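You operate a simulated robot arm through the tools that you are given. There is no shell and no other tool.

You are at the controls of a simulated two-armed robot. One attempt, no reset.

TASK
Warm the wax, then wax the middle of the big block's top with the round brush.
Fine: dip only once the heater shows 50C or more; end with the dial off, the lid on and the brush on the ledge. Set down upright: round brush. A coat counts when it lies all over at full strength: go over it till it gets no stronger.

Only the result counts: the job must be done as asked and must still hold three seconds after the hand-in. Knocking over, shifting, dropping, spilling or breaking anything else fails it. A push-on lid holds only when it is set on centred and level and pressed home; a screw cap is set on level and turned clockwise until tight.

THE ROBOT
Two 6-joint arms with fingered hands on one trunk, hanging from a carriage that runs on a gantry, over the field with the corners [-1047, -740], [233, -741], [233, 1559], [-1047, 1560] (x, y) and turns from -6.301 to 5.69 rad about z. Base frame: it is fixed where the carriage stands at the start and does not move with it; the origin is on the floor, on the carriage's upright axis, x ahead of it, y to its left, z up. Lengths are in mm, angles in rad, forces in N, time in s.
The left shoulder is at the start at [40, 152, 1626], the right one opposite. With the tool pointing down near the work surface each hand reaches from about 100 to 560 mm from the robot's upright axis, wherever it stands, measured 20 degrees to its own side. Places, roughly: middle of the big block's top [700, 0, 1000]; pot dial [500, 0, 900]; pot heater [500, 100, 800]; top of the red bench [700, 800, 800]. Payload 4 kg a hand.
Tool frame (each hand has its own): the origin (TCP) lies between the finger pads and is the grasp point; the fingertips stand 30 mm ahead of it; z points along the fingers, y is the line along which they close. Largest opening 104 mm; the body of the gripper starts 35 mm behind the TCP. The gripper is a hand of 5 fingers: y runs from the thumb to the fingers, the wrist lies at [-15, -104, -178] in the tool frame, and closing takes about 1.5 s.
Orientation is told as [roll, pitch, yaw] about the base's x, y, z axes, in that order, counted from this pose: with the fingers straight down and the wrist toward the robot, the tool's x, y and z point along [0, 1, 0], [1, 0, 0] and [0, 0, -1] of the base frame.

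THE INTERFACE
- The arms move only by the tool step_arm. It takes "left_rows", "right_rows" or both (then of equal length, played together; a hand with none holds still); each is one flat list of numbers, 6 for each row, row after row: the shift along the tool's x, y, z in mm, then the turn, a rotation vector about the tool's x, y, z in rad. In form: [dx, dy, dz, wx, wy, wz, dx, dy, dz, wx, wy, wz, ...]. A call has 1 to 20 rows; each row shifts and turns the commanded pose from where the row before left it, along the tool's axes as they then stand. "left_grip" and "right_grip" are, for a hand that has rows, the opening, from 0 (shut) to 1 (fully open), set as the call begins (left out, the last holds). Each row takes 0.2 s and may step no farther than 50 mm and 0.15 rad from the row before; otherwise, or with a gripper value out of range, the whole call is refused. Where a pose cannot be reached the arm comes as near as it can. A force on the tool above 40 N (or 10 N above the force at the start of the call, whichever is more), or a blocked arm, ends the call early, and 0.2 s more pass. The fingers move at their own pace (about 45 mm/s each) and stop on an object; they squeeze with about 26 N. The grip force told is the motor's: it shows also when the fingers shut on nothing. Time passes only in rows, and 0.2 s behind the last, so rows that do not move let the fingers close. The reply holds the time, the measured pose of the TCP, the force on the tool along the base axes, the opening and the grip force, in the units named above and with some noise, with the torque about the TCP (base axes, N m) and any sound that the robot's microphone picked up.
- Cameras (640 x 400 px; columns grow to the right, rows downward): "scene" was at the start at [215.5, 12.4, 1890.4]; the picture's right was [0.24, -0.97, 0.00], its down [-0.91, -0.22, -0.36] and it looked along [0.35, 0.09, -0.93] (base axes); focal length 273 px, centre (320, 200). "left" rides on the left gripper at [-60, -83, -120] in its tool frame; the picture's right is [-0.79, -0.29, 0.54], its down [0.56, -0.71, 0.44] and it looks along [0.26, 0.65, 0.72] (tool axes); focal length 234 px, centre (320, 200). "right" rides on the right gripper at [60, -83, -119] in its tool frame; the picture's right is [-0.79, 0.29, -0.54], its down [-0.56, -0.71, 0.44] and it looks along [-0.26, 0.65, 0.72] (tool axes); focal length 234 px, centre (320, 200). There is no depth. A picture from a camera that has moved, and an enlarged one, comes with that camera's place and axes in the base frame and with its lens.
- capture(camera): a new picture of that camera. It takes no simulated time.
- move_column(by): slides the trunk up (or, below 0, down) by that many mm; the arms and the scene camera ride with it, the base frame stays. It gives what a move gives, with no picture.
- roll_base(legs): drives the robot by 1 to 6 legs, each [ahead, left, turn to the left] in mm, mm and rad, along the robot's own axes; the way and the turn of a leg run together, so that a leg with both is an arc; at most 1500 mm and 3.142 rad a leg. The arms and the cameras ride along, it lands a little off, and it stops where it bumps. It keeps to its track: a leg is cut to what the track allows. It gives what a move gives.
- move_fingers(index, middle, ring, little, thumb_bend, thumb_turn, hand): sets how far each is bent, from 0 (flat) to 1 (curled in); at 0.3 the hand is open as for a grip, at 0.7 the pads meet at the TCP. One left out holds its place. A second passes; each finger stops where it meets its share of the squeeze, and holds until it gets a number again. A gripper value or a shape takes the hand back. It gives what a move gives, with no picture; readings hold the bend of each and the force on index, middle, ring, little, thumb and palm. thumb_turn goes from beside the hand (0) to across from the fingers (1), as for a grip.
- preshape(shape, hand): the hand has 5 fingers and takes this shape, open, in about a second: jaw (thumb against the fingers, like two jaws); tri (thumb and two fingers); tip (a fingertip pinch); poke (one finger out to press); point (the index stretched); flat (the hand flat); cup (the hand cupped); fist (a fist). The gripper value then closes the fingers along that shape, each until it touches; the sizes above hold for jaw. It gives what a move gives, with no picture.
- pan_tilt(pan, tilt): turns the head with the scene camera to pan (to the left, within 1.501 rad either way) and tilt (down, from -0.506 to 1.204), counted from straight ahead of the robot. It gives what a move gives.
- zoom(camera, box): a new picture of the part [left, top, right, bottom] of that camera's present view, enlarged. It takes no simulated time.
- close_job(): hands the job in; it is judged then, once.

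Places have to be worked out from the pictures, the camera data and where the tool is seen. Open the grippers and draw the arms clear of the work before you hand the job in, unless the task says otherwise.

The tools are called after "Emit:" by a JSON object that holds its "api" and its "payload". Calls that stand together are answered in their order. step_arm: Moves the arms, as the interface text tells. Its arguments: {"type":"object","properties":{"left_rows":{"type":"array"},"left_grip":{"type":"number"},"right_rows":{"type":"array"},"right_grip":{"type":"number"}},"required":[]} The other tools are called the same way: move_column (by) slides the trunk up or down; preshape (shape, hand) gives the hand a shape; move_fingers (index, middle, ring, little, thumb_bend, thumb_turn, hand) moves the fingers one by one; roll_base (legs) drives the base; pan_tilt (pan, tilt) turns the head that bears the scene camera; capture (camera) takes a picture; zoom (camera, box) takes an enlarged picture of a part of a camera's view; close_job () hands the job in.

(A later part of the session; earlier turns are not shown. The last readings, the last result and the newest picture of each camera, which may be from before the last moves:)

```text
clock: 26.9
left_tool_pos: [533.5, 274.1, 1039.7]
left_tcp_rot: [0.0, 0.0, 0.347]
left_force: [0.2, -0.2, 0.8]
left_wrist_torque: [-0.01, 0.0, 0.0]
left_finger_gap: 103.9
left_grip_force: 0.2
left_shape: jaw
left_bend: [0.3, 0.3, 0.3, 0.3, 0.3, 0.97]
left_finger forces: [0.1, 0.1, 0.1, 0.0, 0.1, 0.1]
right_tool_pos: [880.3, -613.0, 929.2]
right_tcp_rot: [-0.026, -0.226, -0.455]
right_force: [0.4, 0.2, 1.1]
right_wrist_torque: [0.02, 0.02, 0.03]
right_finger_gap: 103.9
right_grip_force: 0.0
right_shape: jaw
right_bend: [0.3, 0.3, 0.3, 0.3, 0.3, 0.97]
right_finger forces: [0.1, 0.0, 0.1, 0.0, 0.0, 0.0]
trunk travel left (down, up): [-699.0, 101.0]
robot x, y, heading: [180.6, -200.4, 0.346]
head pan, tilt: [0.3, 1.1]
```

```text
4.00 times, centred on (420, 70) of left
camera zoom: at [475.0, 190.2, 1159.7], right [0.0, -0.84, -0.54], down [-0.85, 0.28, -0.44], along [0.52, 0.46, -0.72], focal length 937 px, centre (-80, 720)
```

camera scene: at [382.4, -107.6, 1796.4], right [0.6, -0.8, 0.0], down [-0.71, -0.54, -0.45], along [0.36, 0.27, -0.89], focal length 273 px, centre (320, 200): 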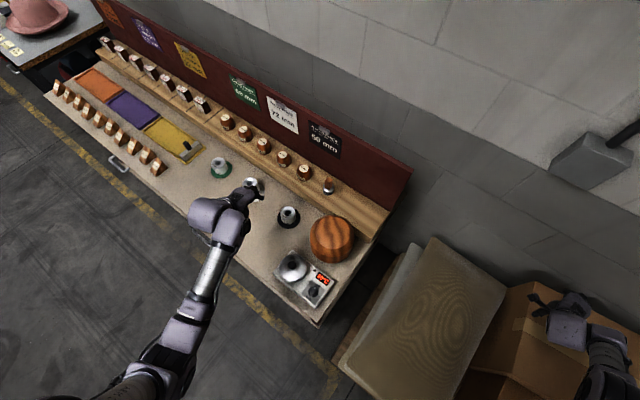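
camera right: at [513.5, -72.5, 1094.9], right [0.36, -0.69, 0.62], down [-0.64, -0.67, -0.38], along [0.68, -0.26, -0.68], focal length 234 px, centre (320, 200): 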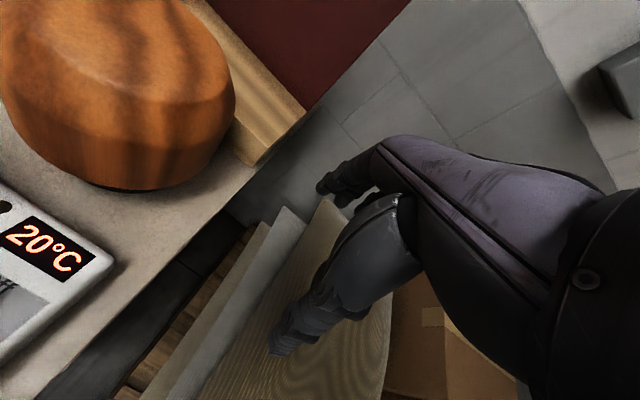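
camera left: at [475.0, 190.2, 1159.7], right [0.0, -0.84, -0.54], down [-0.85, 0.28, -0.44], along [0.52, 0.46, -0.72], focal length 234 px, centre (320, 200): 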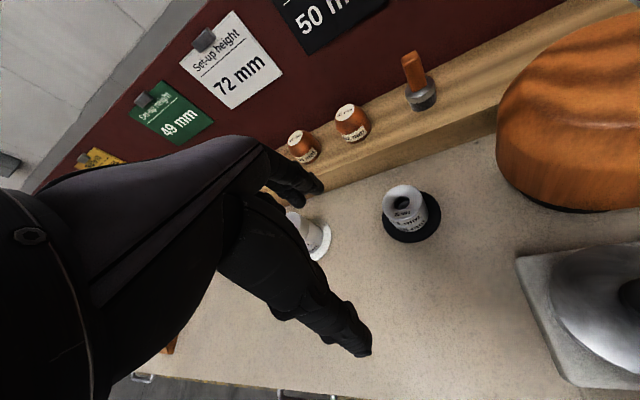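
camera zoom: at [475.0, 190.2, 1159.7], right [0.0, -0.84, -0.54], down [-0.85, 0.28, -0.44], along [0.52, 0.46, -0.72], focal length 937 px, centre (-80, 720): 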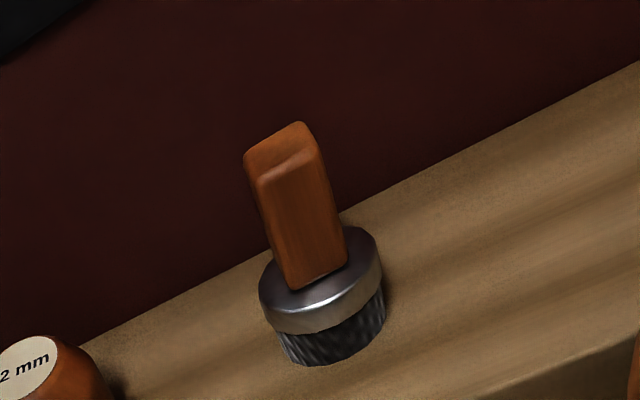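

Refined estimates: bench top z≈802, heater box top ≈842, dial [480,-4,852], knob [498.5,94.5,907]; brush axis [819,180] with a handle about 20 mm square, top 941. I'll move the left hand over the dial, staying high, for a close look.

Emit:
{"api": "step_arm", "payload": {"left_rows": [-34.8, -20.6, 4, 0, 0, 0, -34.8, -20.6, 4, 0, 0, 0, -34.8, -20.6, 4, 0, 0, 0, -34.8, -20.6, 4, 0, 0, 0, -34.8, -20.6, 4, 0, 0, 0, -34.8, -20.6, 4, 0, 0, 0, -34.8, -20.6, 4, 0, 0, 0]}}

Emit:
{"api": "capture", "payload": {"camera": "left"}}

Emit:
{"api": "capture", "payload": {"camera": "scene"}}

```text
clock: 28.1
left_tool_pos: [477.7, 160.7, 1018.4]
left_tcp_rot: [0.177, -0.015, 0.299]
left_force: [-0.1, 0.5, 0.8]
left_wrist_torque: [-0.01, 0.01, 0.03]
left_finger_gap: 103.8
left_grip_force: 0.1
left_shape: jaw
left_bend: [0.3, 0.3, 0.3, 0.3, 0.3, 0.97]
left_finger forces: [0.1, 0.1, 0.0, 0.1, 0.1, 0.0]
left hand out of reach, approached as far as the arm can: row 5, 6
right_tool_pos: [880.9, -611.3, 929.7]
right_tcp_rot: [-0.028, -0.225, -0.451]
right_force: [0.0, -0.2, 0.1]
right_wrist_torque: [-0.01, 0.01, 0.0]
right_finger_gap: 103.8
right_grip_force: 0.2
right_shape: jaw
right_bend: [0.3, 0.3, 0.3, 0.3, 0.3, 0.97]
right_finger forces: [0.0, 0.1, 0.0, 0.0, 0.0, 0.0]
trunk travel left (down, up): [-699.0, 101.0]
robot x, y, heading: [179.0, -200.3, 0.342]
head pan, tilt: [0.3, 1.1]
stopped in row 6 (left hand): the arm was blocked; the commanded pose is now the measured one
```

```text
taken
camera left: at [421.0, 58.6, 1125.1], right [-0.06, -0.73, -0.68], down [-0.85, 0.39, -0.34], along [0.52, 0.56, -0.65], focal length 234 px, centre (320, 200)
```

left: 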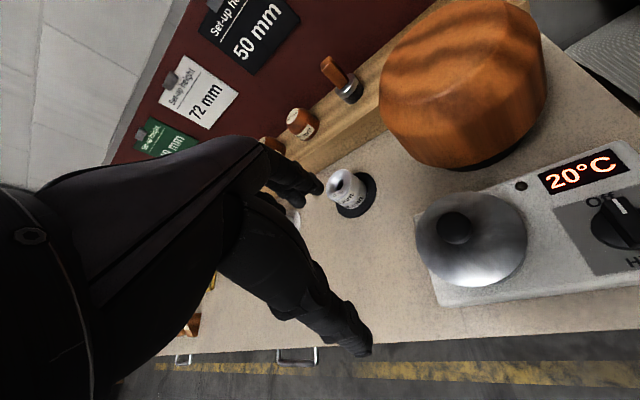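

```text
taken
camera scene: at [382.4, -107.2, 1796.5], right [0.6, -0.8, 0.0], down [-0.71, -0.54, -0.45], along [0.36, 0.27, -0.89], focal length 273 px, centre (320, 200)
```

scene: 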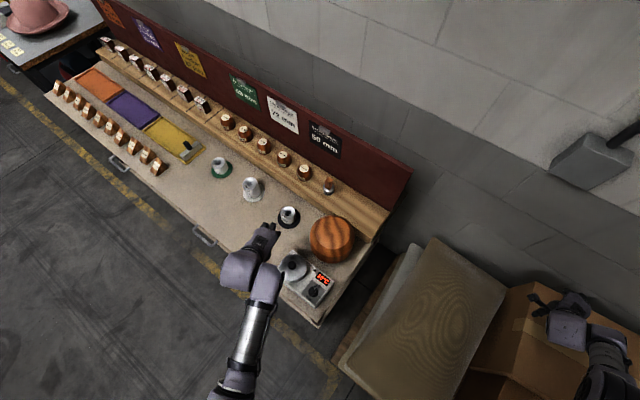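

The left arm hit its folding limit (about 418 mm shoulder to wrist). I'll raise the trunk by 50 mm and straighten the hand as I continue toward the dial.

Emit:
{"api": "move_column", "payload": {"by": 50}}

Emit:
{"api": "step_arm", "payload": {"left_rows": [10, 10, 20, 0, -0.059, 0, 0, 0, 20, 0, -0.059, 0, 0, 0, 20, 0, -0.059, 0]}}

```text
clock: 29.0
left_tool_pos: [479.1, 159.5, 1068.9]
left_tcp_rot: [0.177, -0.017, 0.3]
left_force: [0.5, 0.0, -0.1]
left_wrist_torque: [-0.03, -0.01, 0.01]
left_finger_gap: 103.7
left_grip_force: 0.1
left_shape: jaw
left_bend: [0.3, 0.3, 0.3, 0.3, 0.3, 0.97]
left_finger forces: [0.1, 0.1, 0.0, 0.0, 0.1, 0.0]
right_tool_pos: [879.2, -610.9, 978.7]
right_tcp_rot: [-0.025, -0.225, -0.451]
right_force: [-1.1, 0.2, 1.1]
right_wrist_torque: [-0.01, 0.04, 0.04]
right_finger_gap: 103.7
right_grip_force: 0.1
right_shape: jaw
right_bend: [0.3, 0.3, 0.3, 0.3, 0.3, 0.97]
right_finger forces: [0.0, 0.0, 0.0, 0.0, 0.0, 0.0]
trunk travel left (down, up): [-749.0, 51.0]
robot x, y, heading: [177.9, -200.8, 0.353]
head pan, tilt: [0.3, 1.1]
```

```text
clock: 29.8
left_tool_pos: [485.3, 178.4, 1011.8]
left_tcp_rot: [-0.003, -0.017, 0.303]
left_force: [-0.2, 0.0, -0.3]
left_wrist_torque: [0.01, 0.02, 0.02]
left_finger_gap: 103.7
left_grip_force: 0.0
left_shape: jaw
left_bend: [0.3, 0.3, 0.3, 0.3, 0.3, 0.97]
left_finger forces: [0.0, 0.1, 0.0, 0.1, 0.0, 0.0]
right_tool_pos: [879.2, -612.7, 978.6]
right_tcp_rot: [-0.025, -0.226, -0.453]
right_force: [-0.2, 0.0, 0.8]
right_wrist_torque: [0.01, 0.03, 0.03]
right_finger_gap: 104.1
right_grip_force: 0.1
right_shape: jaw
right_bend: [0.3, 0.3, 0.3, 0.3, 0.3, 0.97]
right_finger forces: [0.0, 0.1, 0.0, 0.1, 0.1, 0.0]
trunk travel left (down, up): [-749.0, 51.0]
robot x, y, heading: [178.6, -199.5, 0.345]
head pan, tilt: [0.3, 1.1]
```

The hand is level again. I'll continue over to the dial at z≈962.

Emit:
{"api": "step_arm", "payload": {"left_rows": [-34.4, -11.8, 10, 0, 0, 0, -34.4, -11.8, 10, 0, 0, 0, -34.4, -11.8, 10, 0, 0, 0, -34.4, -11.8, 10, 0, 0, 0, -34.4, -11.8, 10, 0, 0, 0]}}

Emit:
{"api": "capture", "payload": {"camera": "left"}}

Emit:
{"api": "capture", "payload": {"camera": "scene"}}

```text
clock: 30.9
left_tool_pos: [458.9, 125.4, 968.0]
left_tcp_rot: [0.174, -0.022, 0.244]
left_force: [0.7, 0.1, 0.0]
left_wrist_torque: [0.0, -0.03, -0.01]
left_finger_gap: 103.5
left_grip_force: 0.0
left_shape: jaw
left_bend: [0.3, 0.3, 0.3, 0.3, 0.3, 0.97]
left_finger forces: [0.0, 0.1, 0.0, 0.0, 0.0, 0.1]
left hand out of reach, approached as far as the arm can: row 4, 5
right_tool_pos: [880.0, -611.7, 978.7]
right_tcp_rot: [-0.026, -0.225, -0.451]
right_force: [-0.8, -0.3, 0.3]
right_wrist_torque: [0.02, 0.0, 0.0]
right_finger_gap: 104.1
right_grip_force: 0.1
right_shape: jaw
right_bend: [0.3, 0.3, 0.3, 0.3, 0.3, 0.97]
right_finger forces: [0.1, 0.0, 0.0, 0.0, 0.0, 0.0]
trunk travel left (down, up): [-749.0, 51.0]
robot x, y, heading: [180.9, -198.7, 0.345]
head pan, tilt: [0.3, 1.1]
stopped in row 5 (left hand): the arm was blocked; the commanded pose is now the measured one
```

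```text
taken
camera left: at [394.7, 26.6, 1073.3], right [-0.1, -0.73, -0.68], down [-0.83, 0.44, -0.35], along [0.55, 0.52, -0.65], focal length 234 px, centre (320, 200)
```

left: 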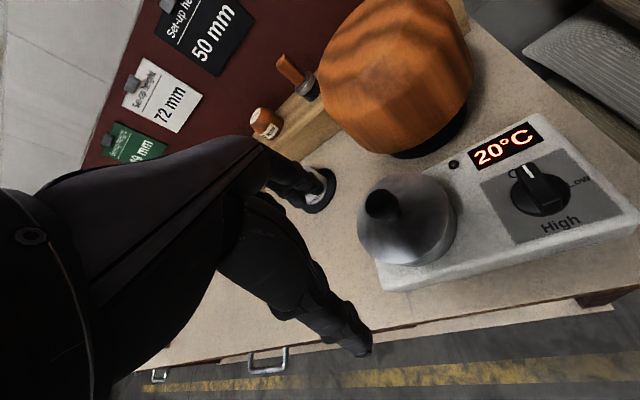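

```text
taken
camera scene: at [382.3, -107.1, 1846.5], right [0.6, -0.8, 0.0], down [-0.71, -0.54, -0.45], along [0.36, 0.27, -0.89], focal length 273 px, centre (320, 200)
```

scene: 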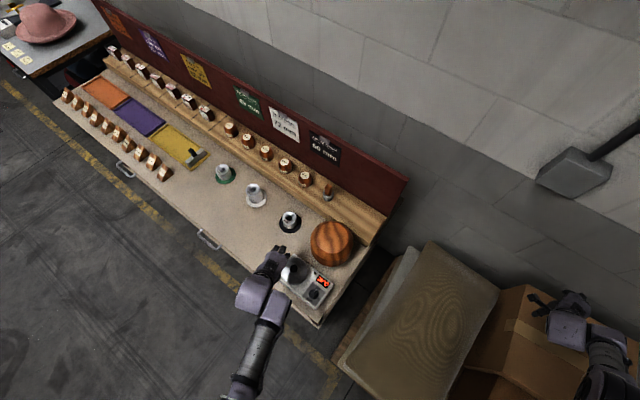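

Blocked again at this inward position. I'll look at the left arm itself to see what limits it.

Emit:
{"api": "pan_tilt", "payload": {"pan": 0.6, "tilt": 1.2}}

Emit:
{"api": "capture", "payload": {"camera": "scene"}}

```text
clock: 31.7
left_tool_pos: [458.9, 123.9, 966.3]
left_tcp_rot: [0.169, -0.023, 0.242]
left_force: [0.3, 0.4, 0.3]
left_wrist_torque: [-0.01, 0.0, 0.02]
left_finger_gap: 104.0
left_grip_force: 0.0
left_shape: jaw
left_bend: [0.3, 0.3, 0.3, 0.3, 0.3, 0.97]
left_finger forces: [0.0, 0.0, 0.0, 0.1, 0.0, 0.0]
right_tool_pos: [879.7, -611.4, 979.3]
right_tcp_rot: [-0.028, -0.224, -0.452]
right_force: [-0.1, -0.3, -0.9]
right_wrist_torque: [0.0, 0.0, 0.0]
right_finger_gap: 103.9
right_grip_force: 0.0
right_shape: jaw
right_bend: [0.3, 0.3, 0.3, 0.3, 0.3, 0.97]
right_finger forces: [0.0, 0.0, 0.1, 0.0, 0.0, 0.0]
trunk travel left (down, up): [-749.0, 51.0]
robot x, y, heading: [180.8, -198.5, 0.346]
head pan, tilt: [0.6, 1.201]
```

```text
taken
camera scene: at [364.5, -99.9, 1840.4], right [0.81, -0.58, 0.0], down [-0.54, -0.76, -0.36], along [0.21, 0.29, -0.93], focal length 273 px, centre (320, 200)
```

scene: 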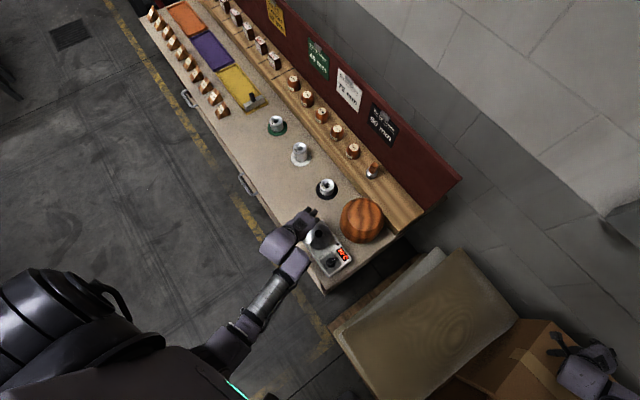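

The left elbow is coming up against the robot's own chest, so the left hand should work farther out to the left. I'll back the hand out, level it, and then reposition the base with the work on its left-front side.

Emit:
{"api": "step_arm", "payload": {"left_rows": [17, 14.5, -20, 0.014, -0.055, 0, 17, 14.5, -20, 0.014, -0.055, 0, 17, 14.5, -20, 0.013, -0.055, 0, 20, 5, -20, 0, 0, 0]}}

```text
clock: 32.7
left_tool_pos: [491.8, 195.4, 1053.4]
left_tcp_rot: [0.002, 0.018, 0.247]
left_force: [-0.1, -0.5, 0.7]
left_wrist_torque: [-0.05, 0.01, -0.03]
left_finger_gap: 103.8
left_grip_force: 0.0
left_shape: jaw
left_bend: [0.3, 0.3, 0.3, 0.3, 0.3, 0.97]
left_finger forces: [0.1, 0.1, 0.0, 0.0, 0.1, 0.0]
right_tool_pos: [880.4, -611.0, 978.2]
right_tcp_rot: [-0.026, -0.227, -0.452]
right_force: [0.3, -1.7, 0.6]
right_wrist_torque: [-0.01, 0.03, 0.02]
right_finger_gap: 104.0
right_grip_force: 0.1
right_shape: jaw
right_bend: [0.3, 0.3, 0.3, 0.3, 0.3, 0.97]
right_finger forces: [0.1, 0.1, 0.0, 0.0, 0.0, 0.0]
trunk travel left (down, up): [-749.0, 51.0]
robot x, y, heading: [179.4, -197.2, 0.349]
head pan, tilt: [0.6, 1.201]
```

I'll drive back-left and turn right so the dial and pot lie to the robot's left-front.

Emit:
{"api": "roll_base", "payload": {"legs": [[-126, 194, 0], [0, 0, -0.85]]}}

Emit:
{"api": "pan_tilt", "payload": {"pan": 0.7, "tilt": 1.1}}

Emit:
{"api": "capture", "payload": {"camera": "scene"}}

Emit:
{"api": "capture", "payload": {"camera": "left"}}

```text
clock: 36.6
left_tool_pos: [496.9, -33.7, 1053.1]
left_tcp_rot: [0.004, 0.018, -0.605]
left_force: [0.8, 0.1, 0.2]
left_wrist_torque: [-0.01, -0.01, -0.01]
left_finger_gap: 104.0
left_grip_force: 0.0
left_shape: jaw
left_bend: [0.3, 0.3, 0.3, 0.3, 0.3, 0.97]
left_finger forces: [0.0, 0.0, 0.1, 0.0, 0.1, 0.1]
right_tool_pos: [146.3, -859.4, 979.7]
right_tcp_rot: [-0.027, -0.226, -1.303]
right_force: [-0.1, 0.3, 0.2]
right_wrist_torque: [0.02, 0.0, 0.03]
right_finger_gap: 103.9
right_grip_force: 0.1
right_shape: jaw
right_bend: [0.3, 0.3, 0.3, 0.3, 0.3, 0.97]
right_finger forces: [0.1, 0.0, 0.0, 0.0, 0.0, 0.0]
trunk travel left (down, up): [-749.0, 51.0]
robot x, y, heading: [-5.7, -61.2, -0.503]
head pan, tilt: [0.6, 1.201]
```

```text
clock: 37.3
left_tool_pos: [497.0, -32.9, 1052.6]
left_tcp_rot: [0.002, 0.018, -0.603]
left_force: [-0.2, 0.5, 0.9]
left_wrist_torque: [0.01, 0.02, 0.02]
left_finger_gap: 104.0
left_grip_force: 0.0
left_shape: jaw
left_bend: [0.3, 0.3, 0.3, 0.3, 0.3, 0.97]
left_finger forces: [0.0, 0.0, 0.1, 0.0, 0.1, 0.1]
right_tool_pos: [145.0, -859.5, 979.0]
right_tcp_rot: [-0.025, -0.225, -1.304]
right_force: [0.1, -1.4, -0.1]
right_wrist_torque: [0.01, -0.02, 0.01]
right_finger_gap: 104.1
right_grip_force: 0.0
right_shape: jaw
right_bend: [0.3, 0.3, 0.3, 0.3, 0.3, 0.97]
right_finger forces: [0.1, 0.0, 0.0, 0.1, 0.0, 0.0]
trunk travel left (down, up): [-749.0, 51.0]
robot x, y, heading: [-8.9, -59.6, -0.505]
head pan, tilt: [0.7, 1.1]
```

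```text
taken
camera scene: at [198.2, -126.3, 1846.4], right [0.2, -0.98, 0.0], down [-0.87, -0.17, -0.45], along [0.44, 0.09, -0.89], focal length 273 px, centre (320, 200)
```

scene: 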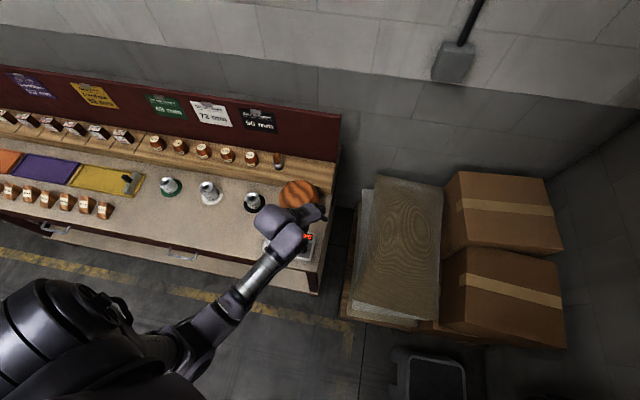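

```text
taken
camera left: at [395.4, -37.8, 1174.5], right [-0.69, -0.48, -0.54], down [-0.27, 0.87, -0.42], along [0.67, -0.15, -0.73], focal length 234 px, centre (320, 200)
```

left: 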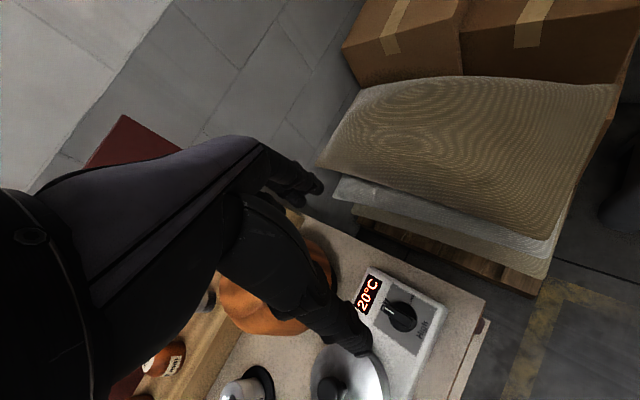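

The pot is now comfortably in front of the left hand. I'll test the wrist's yaw range by turning the hand toward yaw≈+0.1, where it would grip the dial.

Emit:
{"api": "step_arm", "payload": {"left_rows": [0, 0, 0, 0, 0, -0.14, 0, 0, 0, 0, 0, -0.14, 0, 0, 0, 0, 0, -0.14, 0, 0, 0, 0, 0, -0.14, 0, 0, 0, 0, 0, -0.14]}}

Emit:
{"api": "capture", "payload": {"camera": "left"}}

```text
clock: 38.5
left_tool_pos: [496.1, -33.7, 1052.2]
left_tcp_rot: [0.014, 0.01, 0.098]
left_force: [-0.3, -0.4, 0.5]
left_wrist_torque: [-0.01, -0.01, 0.02]
left_finger_gap: 103.7
left_grip_force: 0.1
left_shape: jaw
left_bend: [0.3, 0.3, 0.3, 0.3, 0.3, 0.97]
left_finger forces: [0.0, 0.0, 0.1, 0.0, 0.0, 0.1]
right_tool_pos: [147.1, -858.1, 979.4]
right_tcp_rot: [-0.027, -0.224, -1.303]
right_force: [0.4, -0.7, 0.6]
right_wrist_torque: [0.0, 0.01, -0.01]
right_finger_gap: 103.8
right_grip_force: 0.1
right_shape: jaw
right_bend: [0.3, 0.3, 0.3, 0.3, 0.3, 0.97]
right_finger forces: [0.0, 0.1, 0.0, 0.0, 0.0, 0.0]
trunk travel left (down, up): [-749.0, 51.0]
robot x, y, heading: [-3.3, -61.5, -0.503]
head pan, tilt: [0.7, 1.1]
```

```text
taken
camera left: at [421.1, -103.6, 1173.1], right [-0.22, -0.81, -0.55], down [-0.76, 0.49, -0.42], along [0.61, 0.33, -0.72], focal length 234 px, centre (320, 200)
```

left: 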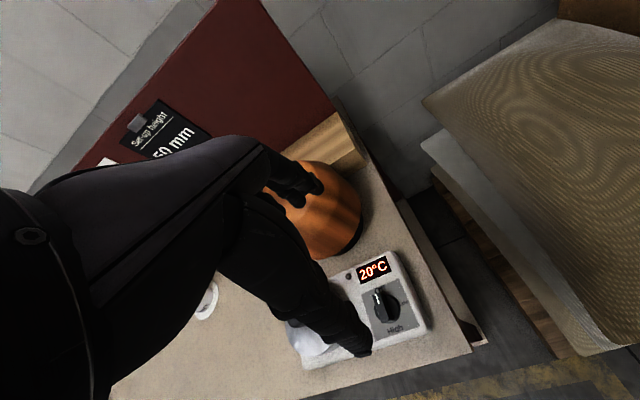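

Yaw 0.1 is fine. I'll keep testing toward +1.2 to see whether I can grip across the dial's ridge.

Emit:
{"api": "step_arm", "payload": {"left_rows": [0, 0, 0, 0, 0, -0.14, 0, 0, 0, 0, 0, -0.14, 0, 0, 0, 0, 0, -0.14, 0, 0, 0, 0, 0, -0.14, 0, 0, 0, 0, 0, -0.14]}}

Emit:
{"api": "capture", "payload": {"camera": "scene"}}

```text
clock: 39.7
left_tool_pos: [497.6, -15.4, 1049.4]
left_tcp_rot: [0.04, -0.028, 0.799]
left_force: [-0.2, -0.1, -0.2]
left_wrist_torque: [-0.01, 0.04, 0.01]
left_finger_gap: 103.7
left_grip_force: 0.1
left_shape: jaw
left_bend: [0.3, 0.3, 0.3, 0.3, 0.3, 0.97]
left_finger forces: [0.0, 0.0, 0.0, 0.0, 0.1, 0.1]
right_tool_pos: [146.8, -860.3, 980.0]
right_tcp_rot: [-0.026, -0.224, -1.302]
right_force: [0.0, -0.2, 0.1]
right_wrist_torque: [0.0, 0.02, 0.01]
right_finger_gap: 103.7
right_grip_force: 0.2
right_shape: jaw
right_bend: [0.3, 0.3, 0.3, 0.3, 0.3, 0.97]
right_finger forces: [0.1, 0.0, 0.0, 0.0, 0.1, 0.1]
trunk travel left (down, up): [-749.0, 51.0]
robot x, y, heading: [-4.4, -64.9, -0.505]
head pan, tilt: [0.7, 1.1]
```

```text
taken
camera scene: at [198.2, -126.3, 1846.4], right [0.2, -0.98, 0.0], down [-0.87, -0.17, -0.45], along [0.45, 0.09, -0.89], focal length 273 px, centre (320, 200)
```

scene: 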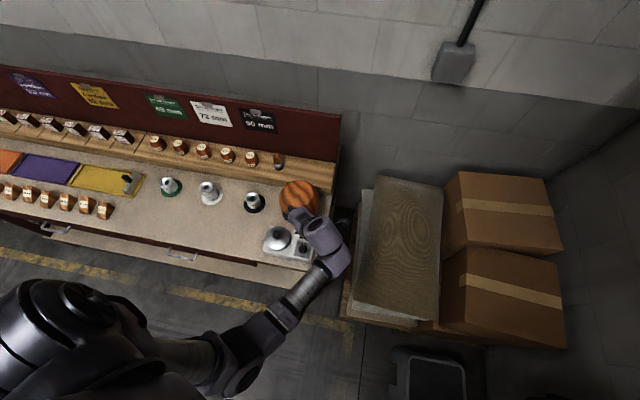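

Yaw 0.8 is reachable. To grip across the ridge and turn it clockwise comfortably, I'll turn the base left and drive to about (136,-370, heading 0.2), then drop the trunk a little.

Emit:
{"api": "roll_base", "payload": {"legs": [[0, 0, 0.705], [76, -330, 0]]}}

Emit:
{"api": "capture", "payload": {"camera": "left"}}

```text
clock: 43.8
left_tool_pos: [496.7, -4.3, 1053.3]
left_tcp_rot: [0.027, -0.032, 1.508]
left_force: [0.1, -0.9, -0.6]
left_wrist_torque: [0.01, -0.02, 0.03]
left_finger_gap: 104.0
left_grip_force: 0.0
left_shape: jaw
left_bend: [0.3, 0.3, 0.3, 0.3, 0.3, 0.97]
left_finger forces: [0.0, 0.0, 0.0, 0.0, 0.1, 0.0]
right_tool_pos: [769.9, -875.8, 978.5]
right_tcp_rot: [-0.025, -0.225, -0.592]
right_force: [-0.3, 0.4, -0.3]
right_wrist_torque: [0.0, -0.06, 0.0]
right_finger_gap: 103.7
right_grip_force: 0.1
right_shape: jaw
right_bend: [0.3, 0.3, 0.3, 0.3, 0.3, 0.97]
right_finger forces: [0.1, 0.1, 0.0, 0.0, 0.1, 0.0]
trunk travel left (down, up): [-749.0, 51.0]
robot x, y, heading: [136.9, -369.8, 0.206]
head pan, tilt: [0.7, 1.1]
```

```text
taken
camera left: at [554.3, -94.7, 1171.1], right [0.76, -0.32, -0.57], down [-0.61, -0.65, -0.44], along [-0.23, 0.69, -0.69], focal length 234 px, centre (320, 200)
```

left: 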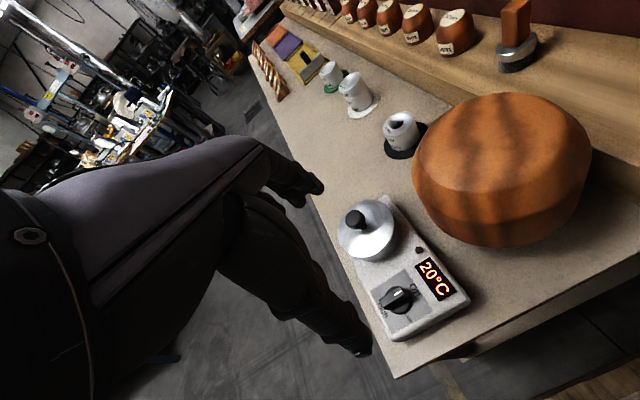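

Dial triangulates to about [481.5,-2.5,852]. I'll lower the trunk 50 mm, then align the hand over the dial at yaw≈1.67 with a part-open grip.

Emit:
{"api": "move_column", "payload": {"by": -50}}

Emit:
{"api": "step_arm", "payload": {"left_rows": [5, 0, 15, 0.01, 0.01, -0.055, 5, 0, 15, 0.01, 0.01, -0.055, 5, 1, 15, 0.01, 0.01, -0.055], "left_grip": 0.4}}

Emit:
{"api": "capture", "payload": {"camera": "left"}}

Emit:
{"api": "capture", "payload": {"camera": "scene"}}

```text
clock: 44.7
left_tool_pos: [496.9, -0.7, 1005.0]
left_tcp_rot: [0.028, -0.034, 1.506]
left_force: [-0.1, -1.3, -0.2]
left_wrist_torque: [0.0, -0.01, 0.0]
left_finger_gap: 103.7
left_grip_force: 0.0
left_shape: jaw
left_bend: [0.3, 0.3, 0.3, 0.3, 0.3, 0.97]
left_finger forces: [0.0, 0.1, 0.1, 0.1, 0.1, 0.1]
right_tool_pos: [771.3, -875.0, 929.4]
right_tcp_rot: [-0.027, -0.226, -0.594]
right_force: [-0.6, 0.1, -0.1]
right_wrist_torque: [-0.01, 0.0, 0.0]
right_finger_gap: 104.1
right_grip_force: 0.1
right_shape: jaw
right_bend: [0.3, 0.3, 0.3, 0.3, 0.3, 0.97]
right_finger forces: [0.0, 0.0, 0.0, 0.0, 0.1, 0.1]
trunk travel left (down, up): [-699.0, 101.0]
robot x, y, heading: [138.7, -366.6, 0.204]
head pan, tilt: [0.7, 1.1]
```

```text
clock: 45.5
left_tool_pos: [479.1, -2.7, 960.7]
left_tcp_rot: [0.052, -0.008, 1.673]
left_force: [0.5, 0.4, 0.3]
left_wrist_torque: [0.01, 0.02, 0.01]
left_finger_gap: 42.0
left_grip_force: 0.0
left_shape: jaw
left_bend: [0.74, 0.49, 0.46, 0.7, 0.72, 1.0]
left_finger forces: [0.0, 0.0, 0.1, 0.0, 0.1, 0.1]
right_tool_pos: [770.0, -873.7, 928.8]
right_tcp_rot: [-0.027, -0.225, -0.593]
right_force: [-1.1, -0.6, 0.5]
right_wrist_torque: [0.01, -0.02, -0.02]
right_finger_gap: 104.1
right_grip_force: 0.0
right_shape: jaw
right_bend: [0.3, 0.3, 0.3, 0.3, 0.3, 0.97]
right_finger forces: [0.0, 0.0, 0.0, 0.0, 0.1, 0.1]
trunk travel left (down, up): [-699.0, 101.0]
robot x, y, heading: [136.0, -367.9, 0.21]
head pan, tilt: [0.7, 1.1]
```

```text
taken
camera left: at [555.0, -79.1, 1077.2], right [0.78, -0.21, -0.58], down [-0.5, -0.76, -0.41], along [-0.36, 0.62, -0.7], focal length 234 px, centre (320, 200)
```

left: 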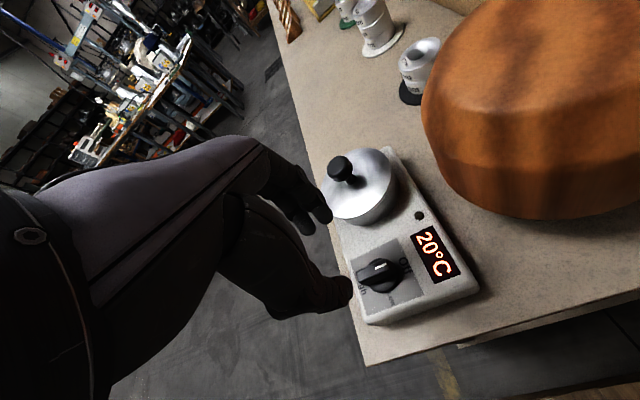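

```text
taken
camera scene: at [332.7, -285.8, 1796.4], right [0.79, -0.62, 0.0], down [-0.55, -0.7, -0.45], along [0.28, 0.36, -0.89], focal length 273 px, centre (320, 200)
```

scene: 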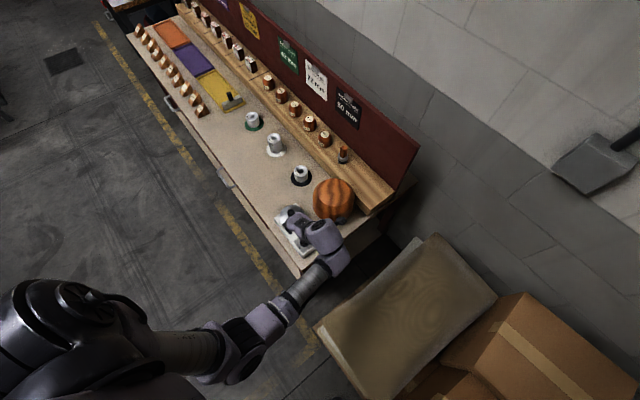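

The dial refines to [482,-3,852] and the hand is nearly over it. I'll level the hand and descend partway.

Emit:
{"api": "step_arm", "payload": {"left_rows": [-1, 0, 20, 0.017, 0.004, 0, -1, 0, 20, 0.017, 0.004, 0, -1, 0, 20, 0.017, 0.004, 0]}}

Emit:
{"api": "capture", "payload": {"camera": "left"}}

Emit:
{"api": "zoom", "payload": {"camera": "left", "box": [240, 160, 480, 310]}}

```text
clock: 46.3
left_tool_pos: [479.7, -1.5, 900.7]
left_tcp_rot: [0.063, 0.045, 1.676]
left_force: [-0.5, -1.4, -0.3]
left_wrist_torque: [-0.02, 0.03, 0.02]
left_finger_gap: 42.1
left_grip_force: 0.2
left_shape: jaw
left_bend: [0.74, 0.49, 0.46, 0.7, 0.72, 1.0]
left_finger forces: [0.0, 0.1, 0.0, 0.0, 0.0, 0.0]
right_tool_pos: [771.1, -874.2, 929.6]
right_tcp_rot: [-0.027, -0.225, -0.593]
right_force: [-0.4, -0.7, 0.2]
right_wrist_torque: [0.01, -0.03, 0.0]
right_finger_gap: 103.9
right_grip_force: 0.0
right_shape: jaw
right_bend: [0.3, 0.3, 0.3, 0.3, 0.3, 0.97]
right_finger forces: [0.0, 0.0, 0.0, 0.0, 0.0, 0.1]
trunk travel left (down, up): [-699.0, 101.0]
robot x, y, heading: [134.1, -365.9, 0.207]
head pan, tilt: [0.7, 1.1]
```

```text
taken
camera left: at [555.7, -72.6, 1020.3], right [0.78, -0.23, -0.58], down [-0.51, -0.78, -0.37], along [-0.37, 0.58, -0.73], focal length 234 px, centre (320, 200)
```

left: 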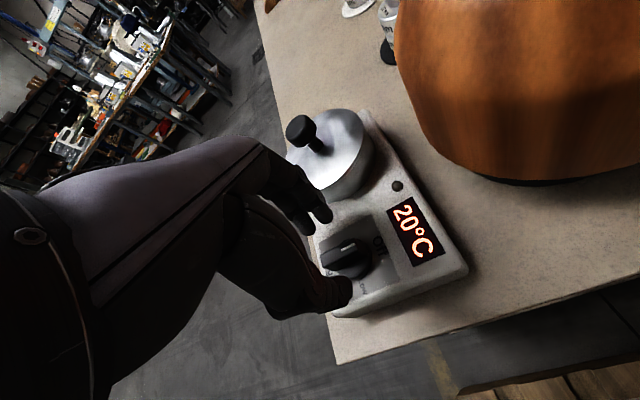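

```text
2.67 times, centred on (360, 235) of left
camera zoom: at [555.7, -72.6, 1020.3], right [0.78, -0.23, -0.58], down [-0.51, -0.78, -0.37], along [-0.37, 0.58, -0.73], focal length 624 px, centre (213, 107)
```

zoom: 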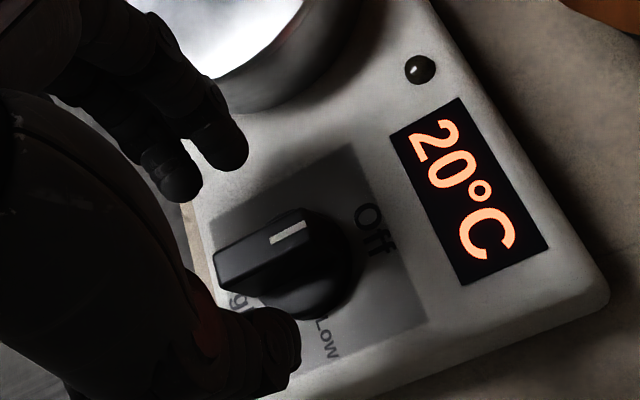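

The thumb and fingers straddle the dial. Roll corresponds to tool y and pitch to tool x, so I'll level properly and descend another 14 mm.

Emit:
{"api": "step_arm", "payload": {"left_rows": [-0.5, -1.5, 7, -0.022, -0.031, 0, -0.5, -1.5, 7, -0.022, -0.031, 0]}}

Emit:
{"api": "zoom", "payload": {"camera": "left", "box": [240, 160, 480, 310]}}

```text
clock: 46.9
left_tool_pos: [480.0, -6.1, 887.8]
left_tcp_rot: [0.002, -0.002, 1.673]
left_force: [-0.1, 0.0, 0.4]
left_wrist_torque: [0.0, -0.02, -0.02]
left_finger_gap: 41.9
left_grip_force: 0.0
left_shape: jaw
left_bend: [0.74, 0.49, 0.46, 0.7, 0.72, 1.0]
left_finger forces: [0.0, 0.0, 0.0, 0.0, 0.1, 0.0]
right_tool_pos: [770.4, -873.4, 928.6]
right_tcp_rot: [-0.027, -0.225, -0.593]
right_force: [0.3, 0.3, -0.4]
right_wrist_torque: [0.01, -0.03, -0.01]
right_finger_gap: 103.9
right_grip_force: 0.0
right_shape: jaw
right_bend: [0.3, 0.3, 0.3, 0.3, 0.3, 0.97]
right_finger forces: [0.0, 0.0, 0.0, 0.0, 0.0, 0.0]
trunk travel left (down, up): [-699.0, 101.0]
robot x, y, heading: [137.2, -369.4, 0.211]
head pan, tilt: [0.7, 1.1]
```

```text
2.67 times, centred on (360, 235) of left
camera zoom: at [549.2, -82.7, 1006.7], right [0.81, -0.21, -0.54], down [-0.48, -0.76, -0.44], along [-0.32, 0.62, -0.72], focal length 624 px, centre (213, 107)
```

zoom: 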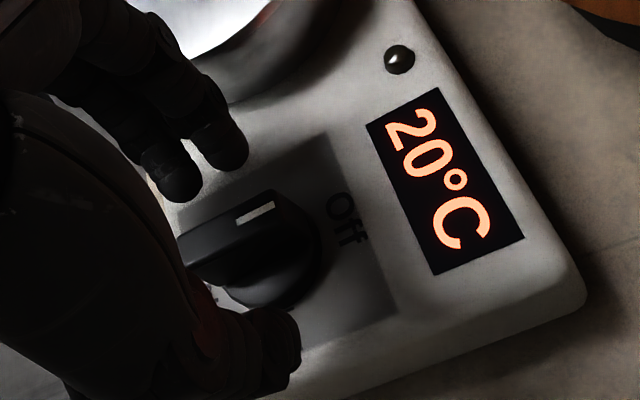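

The dial sits between thumb and fingers. I'll lower 10 mm more and then close.

Emit:
{"api": "step_arm", "payload": {"left_rows": [0, 0, 5, 0, 0, 0, 0, 0, 5, 0, 0, 0]}}

Emit:
{"api": "zoom", "payload": {"camera": "left", "box": [240, 160, 480, 310]}}

```text
clock: 47.5
left_tool_pos: [480.6, -4.2, 877.6]
left_tcp_rot: [0.001, -0.002, 1.673]
left_force: [-0.7, 0.0, 0.1]
left_wrist_torque: [0.02, -0.01, 0.01]
left_finger_gap: 42.0
left_grip_force: 0.1
left_shape: jaw
left_bend: [0.74, 0.49, 0.46, 0.7, 0.72, 1.0]
left_finger forces: [0.0, 0.0, 0.1, 0.1, 0.1, 0.0]
right_tool_pos: [771.2, -874.2, 928.7]
right_tcp_rot: [-0.028, -0.227, -0.593]
right_force: [0.1, -0.4, -1.1]
right_wrist_torque: [0.0, -0.03, 0.02]
right_finger_gap: 104.0
right_grip_force: 0.1
right_shape: jaw
right_bend: [0.3, 0.3, 0.3, 0.3, 0.3, 0.97]
right_finger forces: [0.0, 0.0, 0.0, 0.0, 0.1, 0.1]
trunk travel left (down, up): [-699.0, 101.0]
robot x, y, heading: [135.1, -367.6, 0.207]
head pan, tilt: [0.7, 1.1]
```

```text
2.67 times, centred on (360, 235) of left
camera zoom: at [549.1, -82.1, 997.0], right [0.81, -0.21, -0.54], down [-0.48, -0.76, -0.44], along [-0.32, 0.62, -0.72], focal length 624 px, centre (213, 107)
```

zoom: 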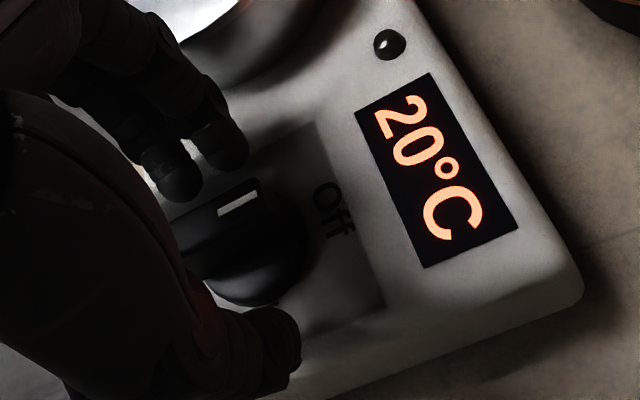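

Forces are nil, so I'll close the fingers on the dial and let them settle.

Emit:
{"api": "step_arm", "payload": {"left_rows": [0, 0, 3, 0, 0, 0, 0, 0, 0, 0, 0, 0, 0, 0, 0, 0, 0, 0, 0, 0, 0, 0, 0, 0, 0, 0, 0, 0, 0, 0, 0, 0, 0, 0, 0, 0], "left_grip": 0.0}}

Emit:
{"api": "zoom", "payload": {"camera": "left", "box": [240, 160, 480, 310]}}

```text
clock: 48.9
left_tool_pos: [481.5, -4.7, 874.3]
left_tcp_rot: [-0.001, -0.001, 1.673]
left_force: [-2.0, -1.7, 19.6]
left_wrist_torque: [0.04, 0.02, -0.01]
left_finger_gap: 20.0
left_grip_force: 26.0
left_shape: jaw
left_bend: [0.74, 0.58, 0.64, 0.71, 0.77, 1.0]
left_finger forces: [18.5, 9.0, 0.0, 0.0, 25.8, 0.0]
right_tool_pos: [770.4, -874.5, 928.8]
right_tcp_rot: [-0.026, -0.225, -0.593]
right_force: [0.6, 0.3, 0.2]
right_wrist_torque: [0.0, 0.01, 0.03]
right_finger_gap: 104.0
right_grip_force: 0.1
right_shape: jaw
right_bend: [0.3, 0.3, 0.3, 0.3, 0.3, 0.97]
right_finger forces: [0.0, 0.1, 0.0, 0.1, 0.0, 0.0]
trunk travel left (down, up): [-699.0, 101.0]
robot x, y, heading: [138.5, -365.3, 0.201]
head pan, tilt: [0.7, 1.1]
```

```text
2.67 times, centred on (360, 235) of left
camera zoom: at [550.0, -81.5, 994.9], right [0.81, -0.2, -0.54], down [-0.48, -0.76, -0.44], along [-0.32, 0.62, -0.72], focal length 624 px, centre (213, 107)
```

zoom: 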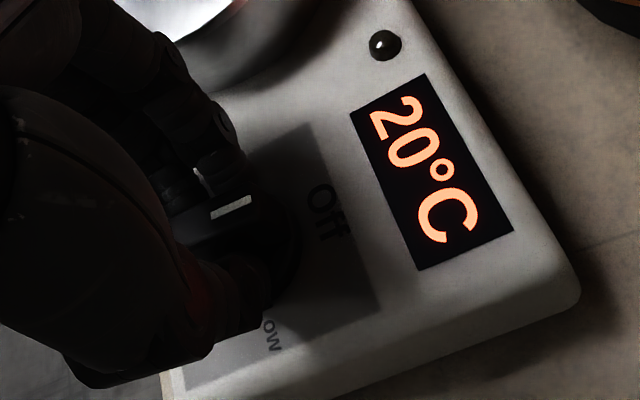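

The dial is held (index, middle and thumb loaded, 26 N), with about 20 N of downward pressure. I'll relieve 1.5 mm and begin turning clockwise in small steps.

Emit:
{"api": "step_arm", "payload": {"left_rows": [0, 0, -1.5, 0, 0, 0, 0, 0, 0, 0, 0, 0.1, 0, 0, 0, 0, 0, 0.1, 0, 0, 0, 0, 0, 0.1, 0, 0, 0, 0, 0, 0.1]}}

Emit:
{"api": "zoom", "payload": {"camera": "left", "box": [240, 160, 480, 310]}}

```text
clock: 50.1
left_tool_pos: [480.8, -4.2, 874.2]
left_tcp_rot: [0.003, 0.001, 1.273]
left_force: [-3.3, -0.3, 9.4]
left_wrist_torque: [0.1, 0.02, -0.01]
left_finger_gap: 19.6
left_grip_force: 26.0
left_shape: jaw
left_bend: [0.74, 0.58, 0.64, 0.71, 0.77, 1.0]
left_finger forces: [16.5, 8.2, 0.1, 0.0, 21.1, 0.0]
right_tool_pos: [771.1, -874.5, 928.6]
right_tcp_rot: [-0.026, -0.225, -0.593]
right_force: [-1.4, 0.2, -0.4]
right_wrist_torque: [0.02, -0.04, -0.01]
right_finger_gap: 104.0
right_grip_force: 0.0
right_shape: jaw
right_bend: [0.3, 0.3, 0.3, 0.3, 0.3, 0.97]
right_finger forces: [0.0, 0.0, 0.1, 0.0, 0.0, 0.1]
trunk travel left (down, up): [-699.0, 101.0]
robot x, y, heading: [135.1, -369.6, 0.209]
head pan, tilt: [0.7, 1.1]
```

```text
2.67 times, centred on (360, 235) of left
camera zoom: at [514.0, -102.6, 995.3], right [0.67, -0.51, -0.55], down [-0.74, -0.51, -0.43], along [-0.06, 0.69, -0.72], focal length 624 px, centre (213, 107)
```

zoom: 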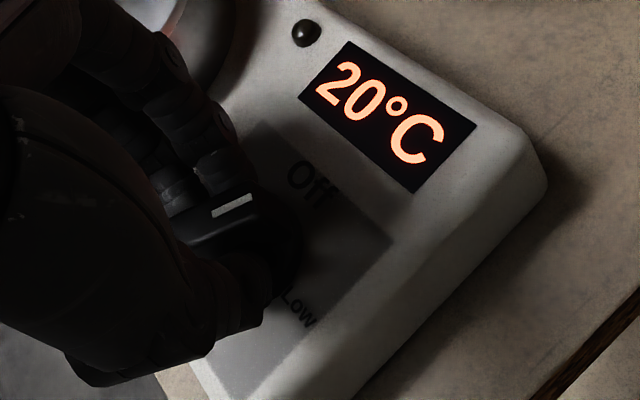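

The dial turns with the hand. I'll continue clockwise toward Low.

Emit:
{"api": "step_arm", "payload": {"left_rows": [0, 0, 0, 0, 0, 0.1, 0, 0, 0, 0, 0, 0.1, 0, 0, 0, 0, 0, 0.1, 0, 0, 0, 0, 0, 0.1, 0, 0, 0, 0, 0, 0.1, 0, 0, 0, 0, 0, 0.1]}}

Emit:
{"api": "zoom", "payload": {"camera": "left", "box": [240, 160, 480, 310]}}

```text
clock: 51.5
left_tool_pos: [480.4, -6.5, 874.3]
left_tcp_rot: [0.003, 0.004, 0.671]
left_force: [-3.6, -0.2, 9.6]
left_wrist_torque: [0.04, 0.04, -0.03]
left_finger_gap: 19.6
left_grip_force: 25.9
left_shape: jaw
left_bend: [0.74, 0.58, 0.64, 0.71, 0.77, 1.0]
left_finger forces: [15.2, 7.9, 0.1, 0.1, 22.7, 0.1]
right_tool_pos: [769.8, -874.0, 928.1]
right_tcp_rot: [-0.025, -0.225, -0.591]
right_force: [-0.1, 0.4, 0.7]
right_wrist_torque: [0.0, -0.01, 0.03]
right_finger_gap: 103.8
right_grip_force: 0.0
right_shape: jaw
right_bend: [0.3, 0.3, 0.3, 0.3, 0.3, 0.97]
right_finger forces: [0.1, 0.1, 0.1, 0.1, 0.0, 0.0]
trunk travel left (down, up): [-699.0, 101.0]
robot x, y, heading: [136.2, -364.4, 0.206]
head pan, tilt: [0.7, 1.1]
```

```text
2.67 times, centred on (360, 235) of left
camera zoom: at [452.5, -104.2, 995.4], right [0.26, -0.8, -0.54], down [-0.9, 0.0, -0.43], along [0.34, 0.61, -0.72], focal length 624 px, centre (213, 107)
```

zoom: 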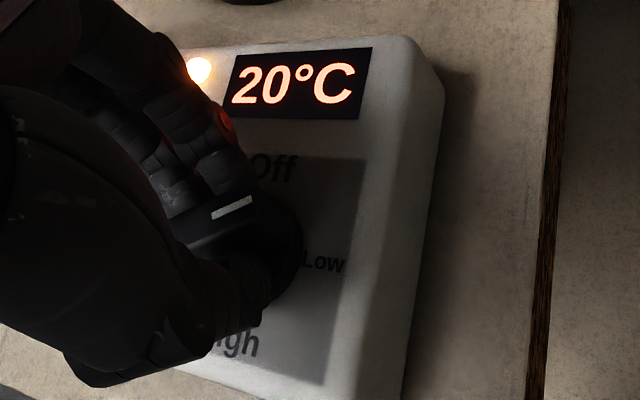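

The lamp has lit, so the heater is on. I'll turn the remaining 0.57 rad to Low.

Emit:
{"api": "step_arm", "payload": {"left_rows": [0, 0, 0, 0, 0, 0.095, 0, 0, 0, 0, 0, 0.095, 0, 0, 0, 0, 0, 0.095, 0, 0, 0, 0, 0, 0.095, 0, 0, 0, 0, 0, 0.095, 0, 0, 0, 0, 0, 0.095]}}

Emit:
{"api": "capture", "payload": {"camera": "left"}}

Emit:
{"api": "zoom", "payload": {"camera": "left", "box": [240, 160, 480, 310]}}

```text
clock: 52.9
left_tool_pos: [480.7, -5.4, 874.7]
left_tcp_rot: [0.002, 0.004, 0.102]
left_force: [-8.0, 0.7, 15.2]
left_wrist_torque: [0.02, 0.3, 0.03]
left_finger_gap: 19.0
left_grip_force: 25.6
left_shape: jaw
left_bend: [0.74, 0.58, 0.64, 0.71, 0.77, 1.0]
left_finger forces: [13.4, 7.6, 0.0, 0.0, 28.1, 0.0]
right_tool_pos: [769.5, -873.3, 927.8]
right_tcp_rot: [-0.026, -0.225, -0.595]
right_force: [-0.4, 1.1, 0.6]
right_wrist_torque: [0.02, -0.01, 0.02]
right_finger_gap: 104.0
right_grip_force: 0.1
right_shape: jaw
right_bend: [0.3, 0.3, 0.3, 0.3, 0.3, 0.97]
right_finger forces: [0.1, 0.0, 0.0, 0.1, 0.1, 0.1]
trunk travel left (down, up): [-699.0, 101.0]
robot x, y, heading: [134.2, -367.5, 0.21]
head pan, tilt: [0.7, 1.1]
```

```text
taken
camera left: at [403.4, -73.3, 995.6], right [-0.21, -0.81, -0.54], down [-0.76, 0.48, -0.43], along [0.61, 0.32, -0.72], focal length 234 px, centre (320, 200)
```

left: 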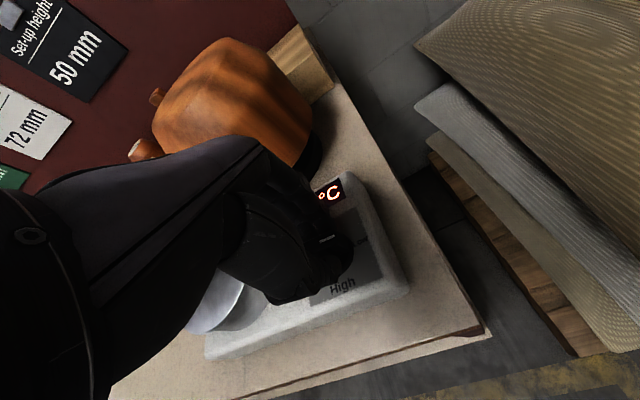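

```text
2.67 times, centred on (360, 235) of left
camera zoom: at [403.4, -73.3, 995.6], right [-0.21, -0.81, -0.54], down [-0.76, 0.48, -0.43], along [0.61, 0.32, -0.72], focal length 624 px, centre (213, 107)
```

zoom: 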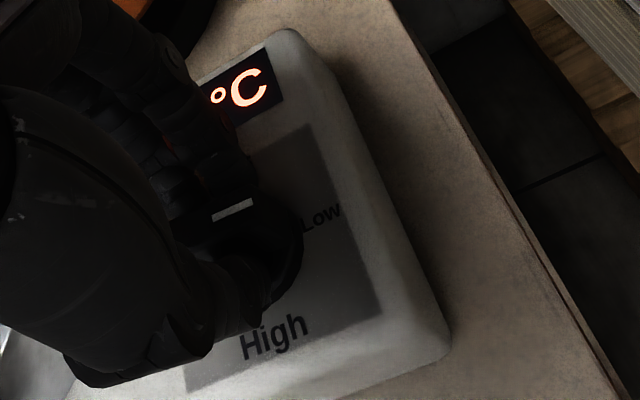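

The pointer is at Low with the lamp lit. I'll release, lift straight up, and check the temperature.

Emit:
{"api": "step_arm", "payload": {"left_rows": [0, 0, 0, 0, 0, 0, 0, 0, 0, 0, 0, 0, 0, 0, 0, 0, 0, 0, 0, 0, 0, 0, 0, 0, 0, 0, -15, 0, 0, 0, 0, 0, -25, 0, 0, 0, 0, 0, -40, 0, 0, 0], "left_grip": 0.4}}

Emit:
{"api": "capture", "payload": {"camera": "left"}}

Emit:
{"api": "zoom", "payload": {"camera": "left", "box": [280, 160, 440, 260]}}

```text
clock: 54.5
left_tool_pos: [480.5, -4.6, 956.1]
left_tcp_rot: [-0.001, 0.003, 0.105]
left_force: [-0.4, 0.0, 1.5]
left_wrist_torque: [-0.02, -0.01, 0.01]
left_finger_gap: 41.4
left_grip_force: 0.2
left_shape: jaw
left_bend: [0.74, 0.49, 0.46, 0.7, 0.73, 1.0]
left_finger forces: [0.0, 0.0, 0.0, 0.0, 0.1, 0.0]
right_tool_pos: [770.5, -873.8, 928.3]
right_tcp_rot: [-0.025, -0.225, -0.592]
right_force: [-0.1, -0.2, 0.1]
right_wrist_torque: [0.02, 0.01, 0.0]
right_finger_gap: 103.9
right_grip_force: 0.2
right_shape: jaw
right_bend: [0.3, 0.3, 0.3, 0.3, 0.3, 0.97]
right_finger forces: [0.0, 0.1, 0.1, 0.0, 0.1, 0.1]
trunk travel left (down, up): [-699.0, 101.0]
robot x, y, heading: [138.9, -367.8, 0.207]
head pan, tilt: [0.7, 1.1]
```

```text
taken
camera left: at [404.6, -73.5, 1076.3], right [-0.21, -0.81, -0.54], down [-0.76, 0.48, -0.43], along [0.61, 0.32, -0.72], focal length 234 px, centre (320, 200)
```

left: 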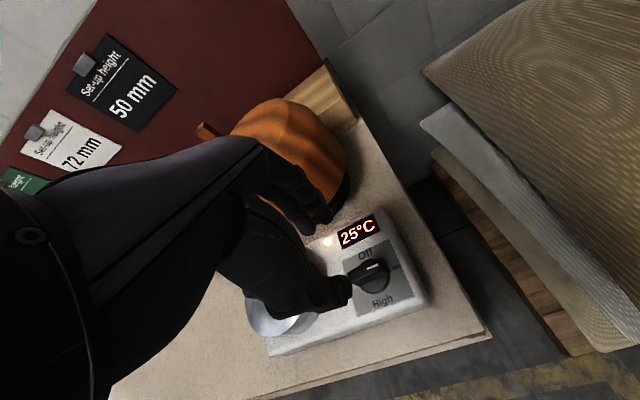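

```text
4.00 times, centred on (360, 210) of left
camera zoom: at [404.6, -73.5, 1076.3], right [-0.21, -0.81, -0.54], down [-0.76, 0.48, -0.43], along [0.61, 0.32, -0.72], focal length 937 px, centre (160, 160)
```

zoom: 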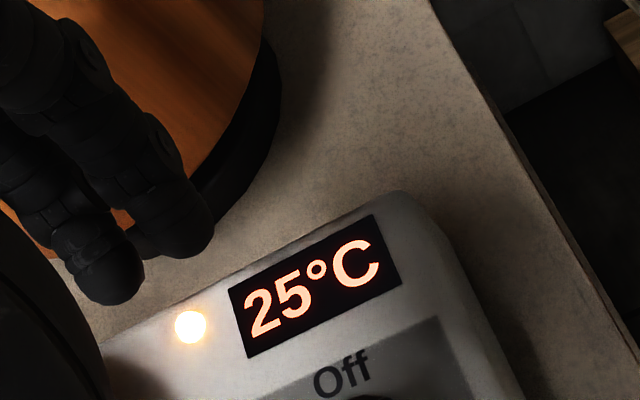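

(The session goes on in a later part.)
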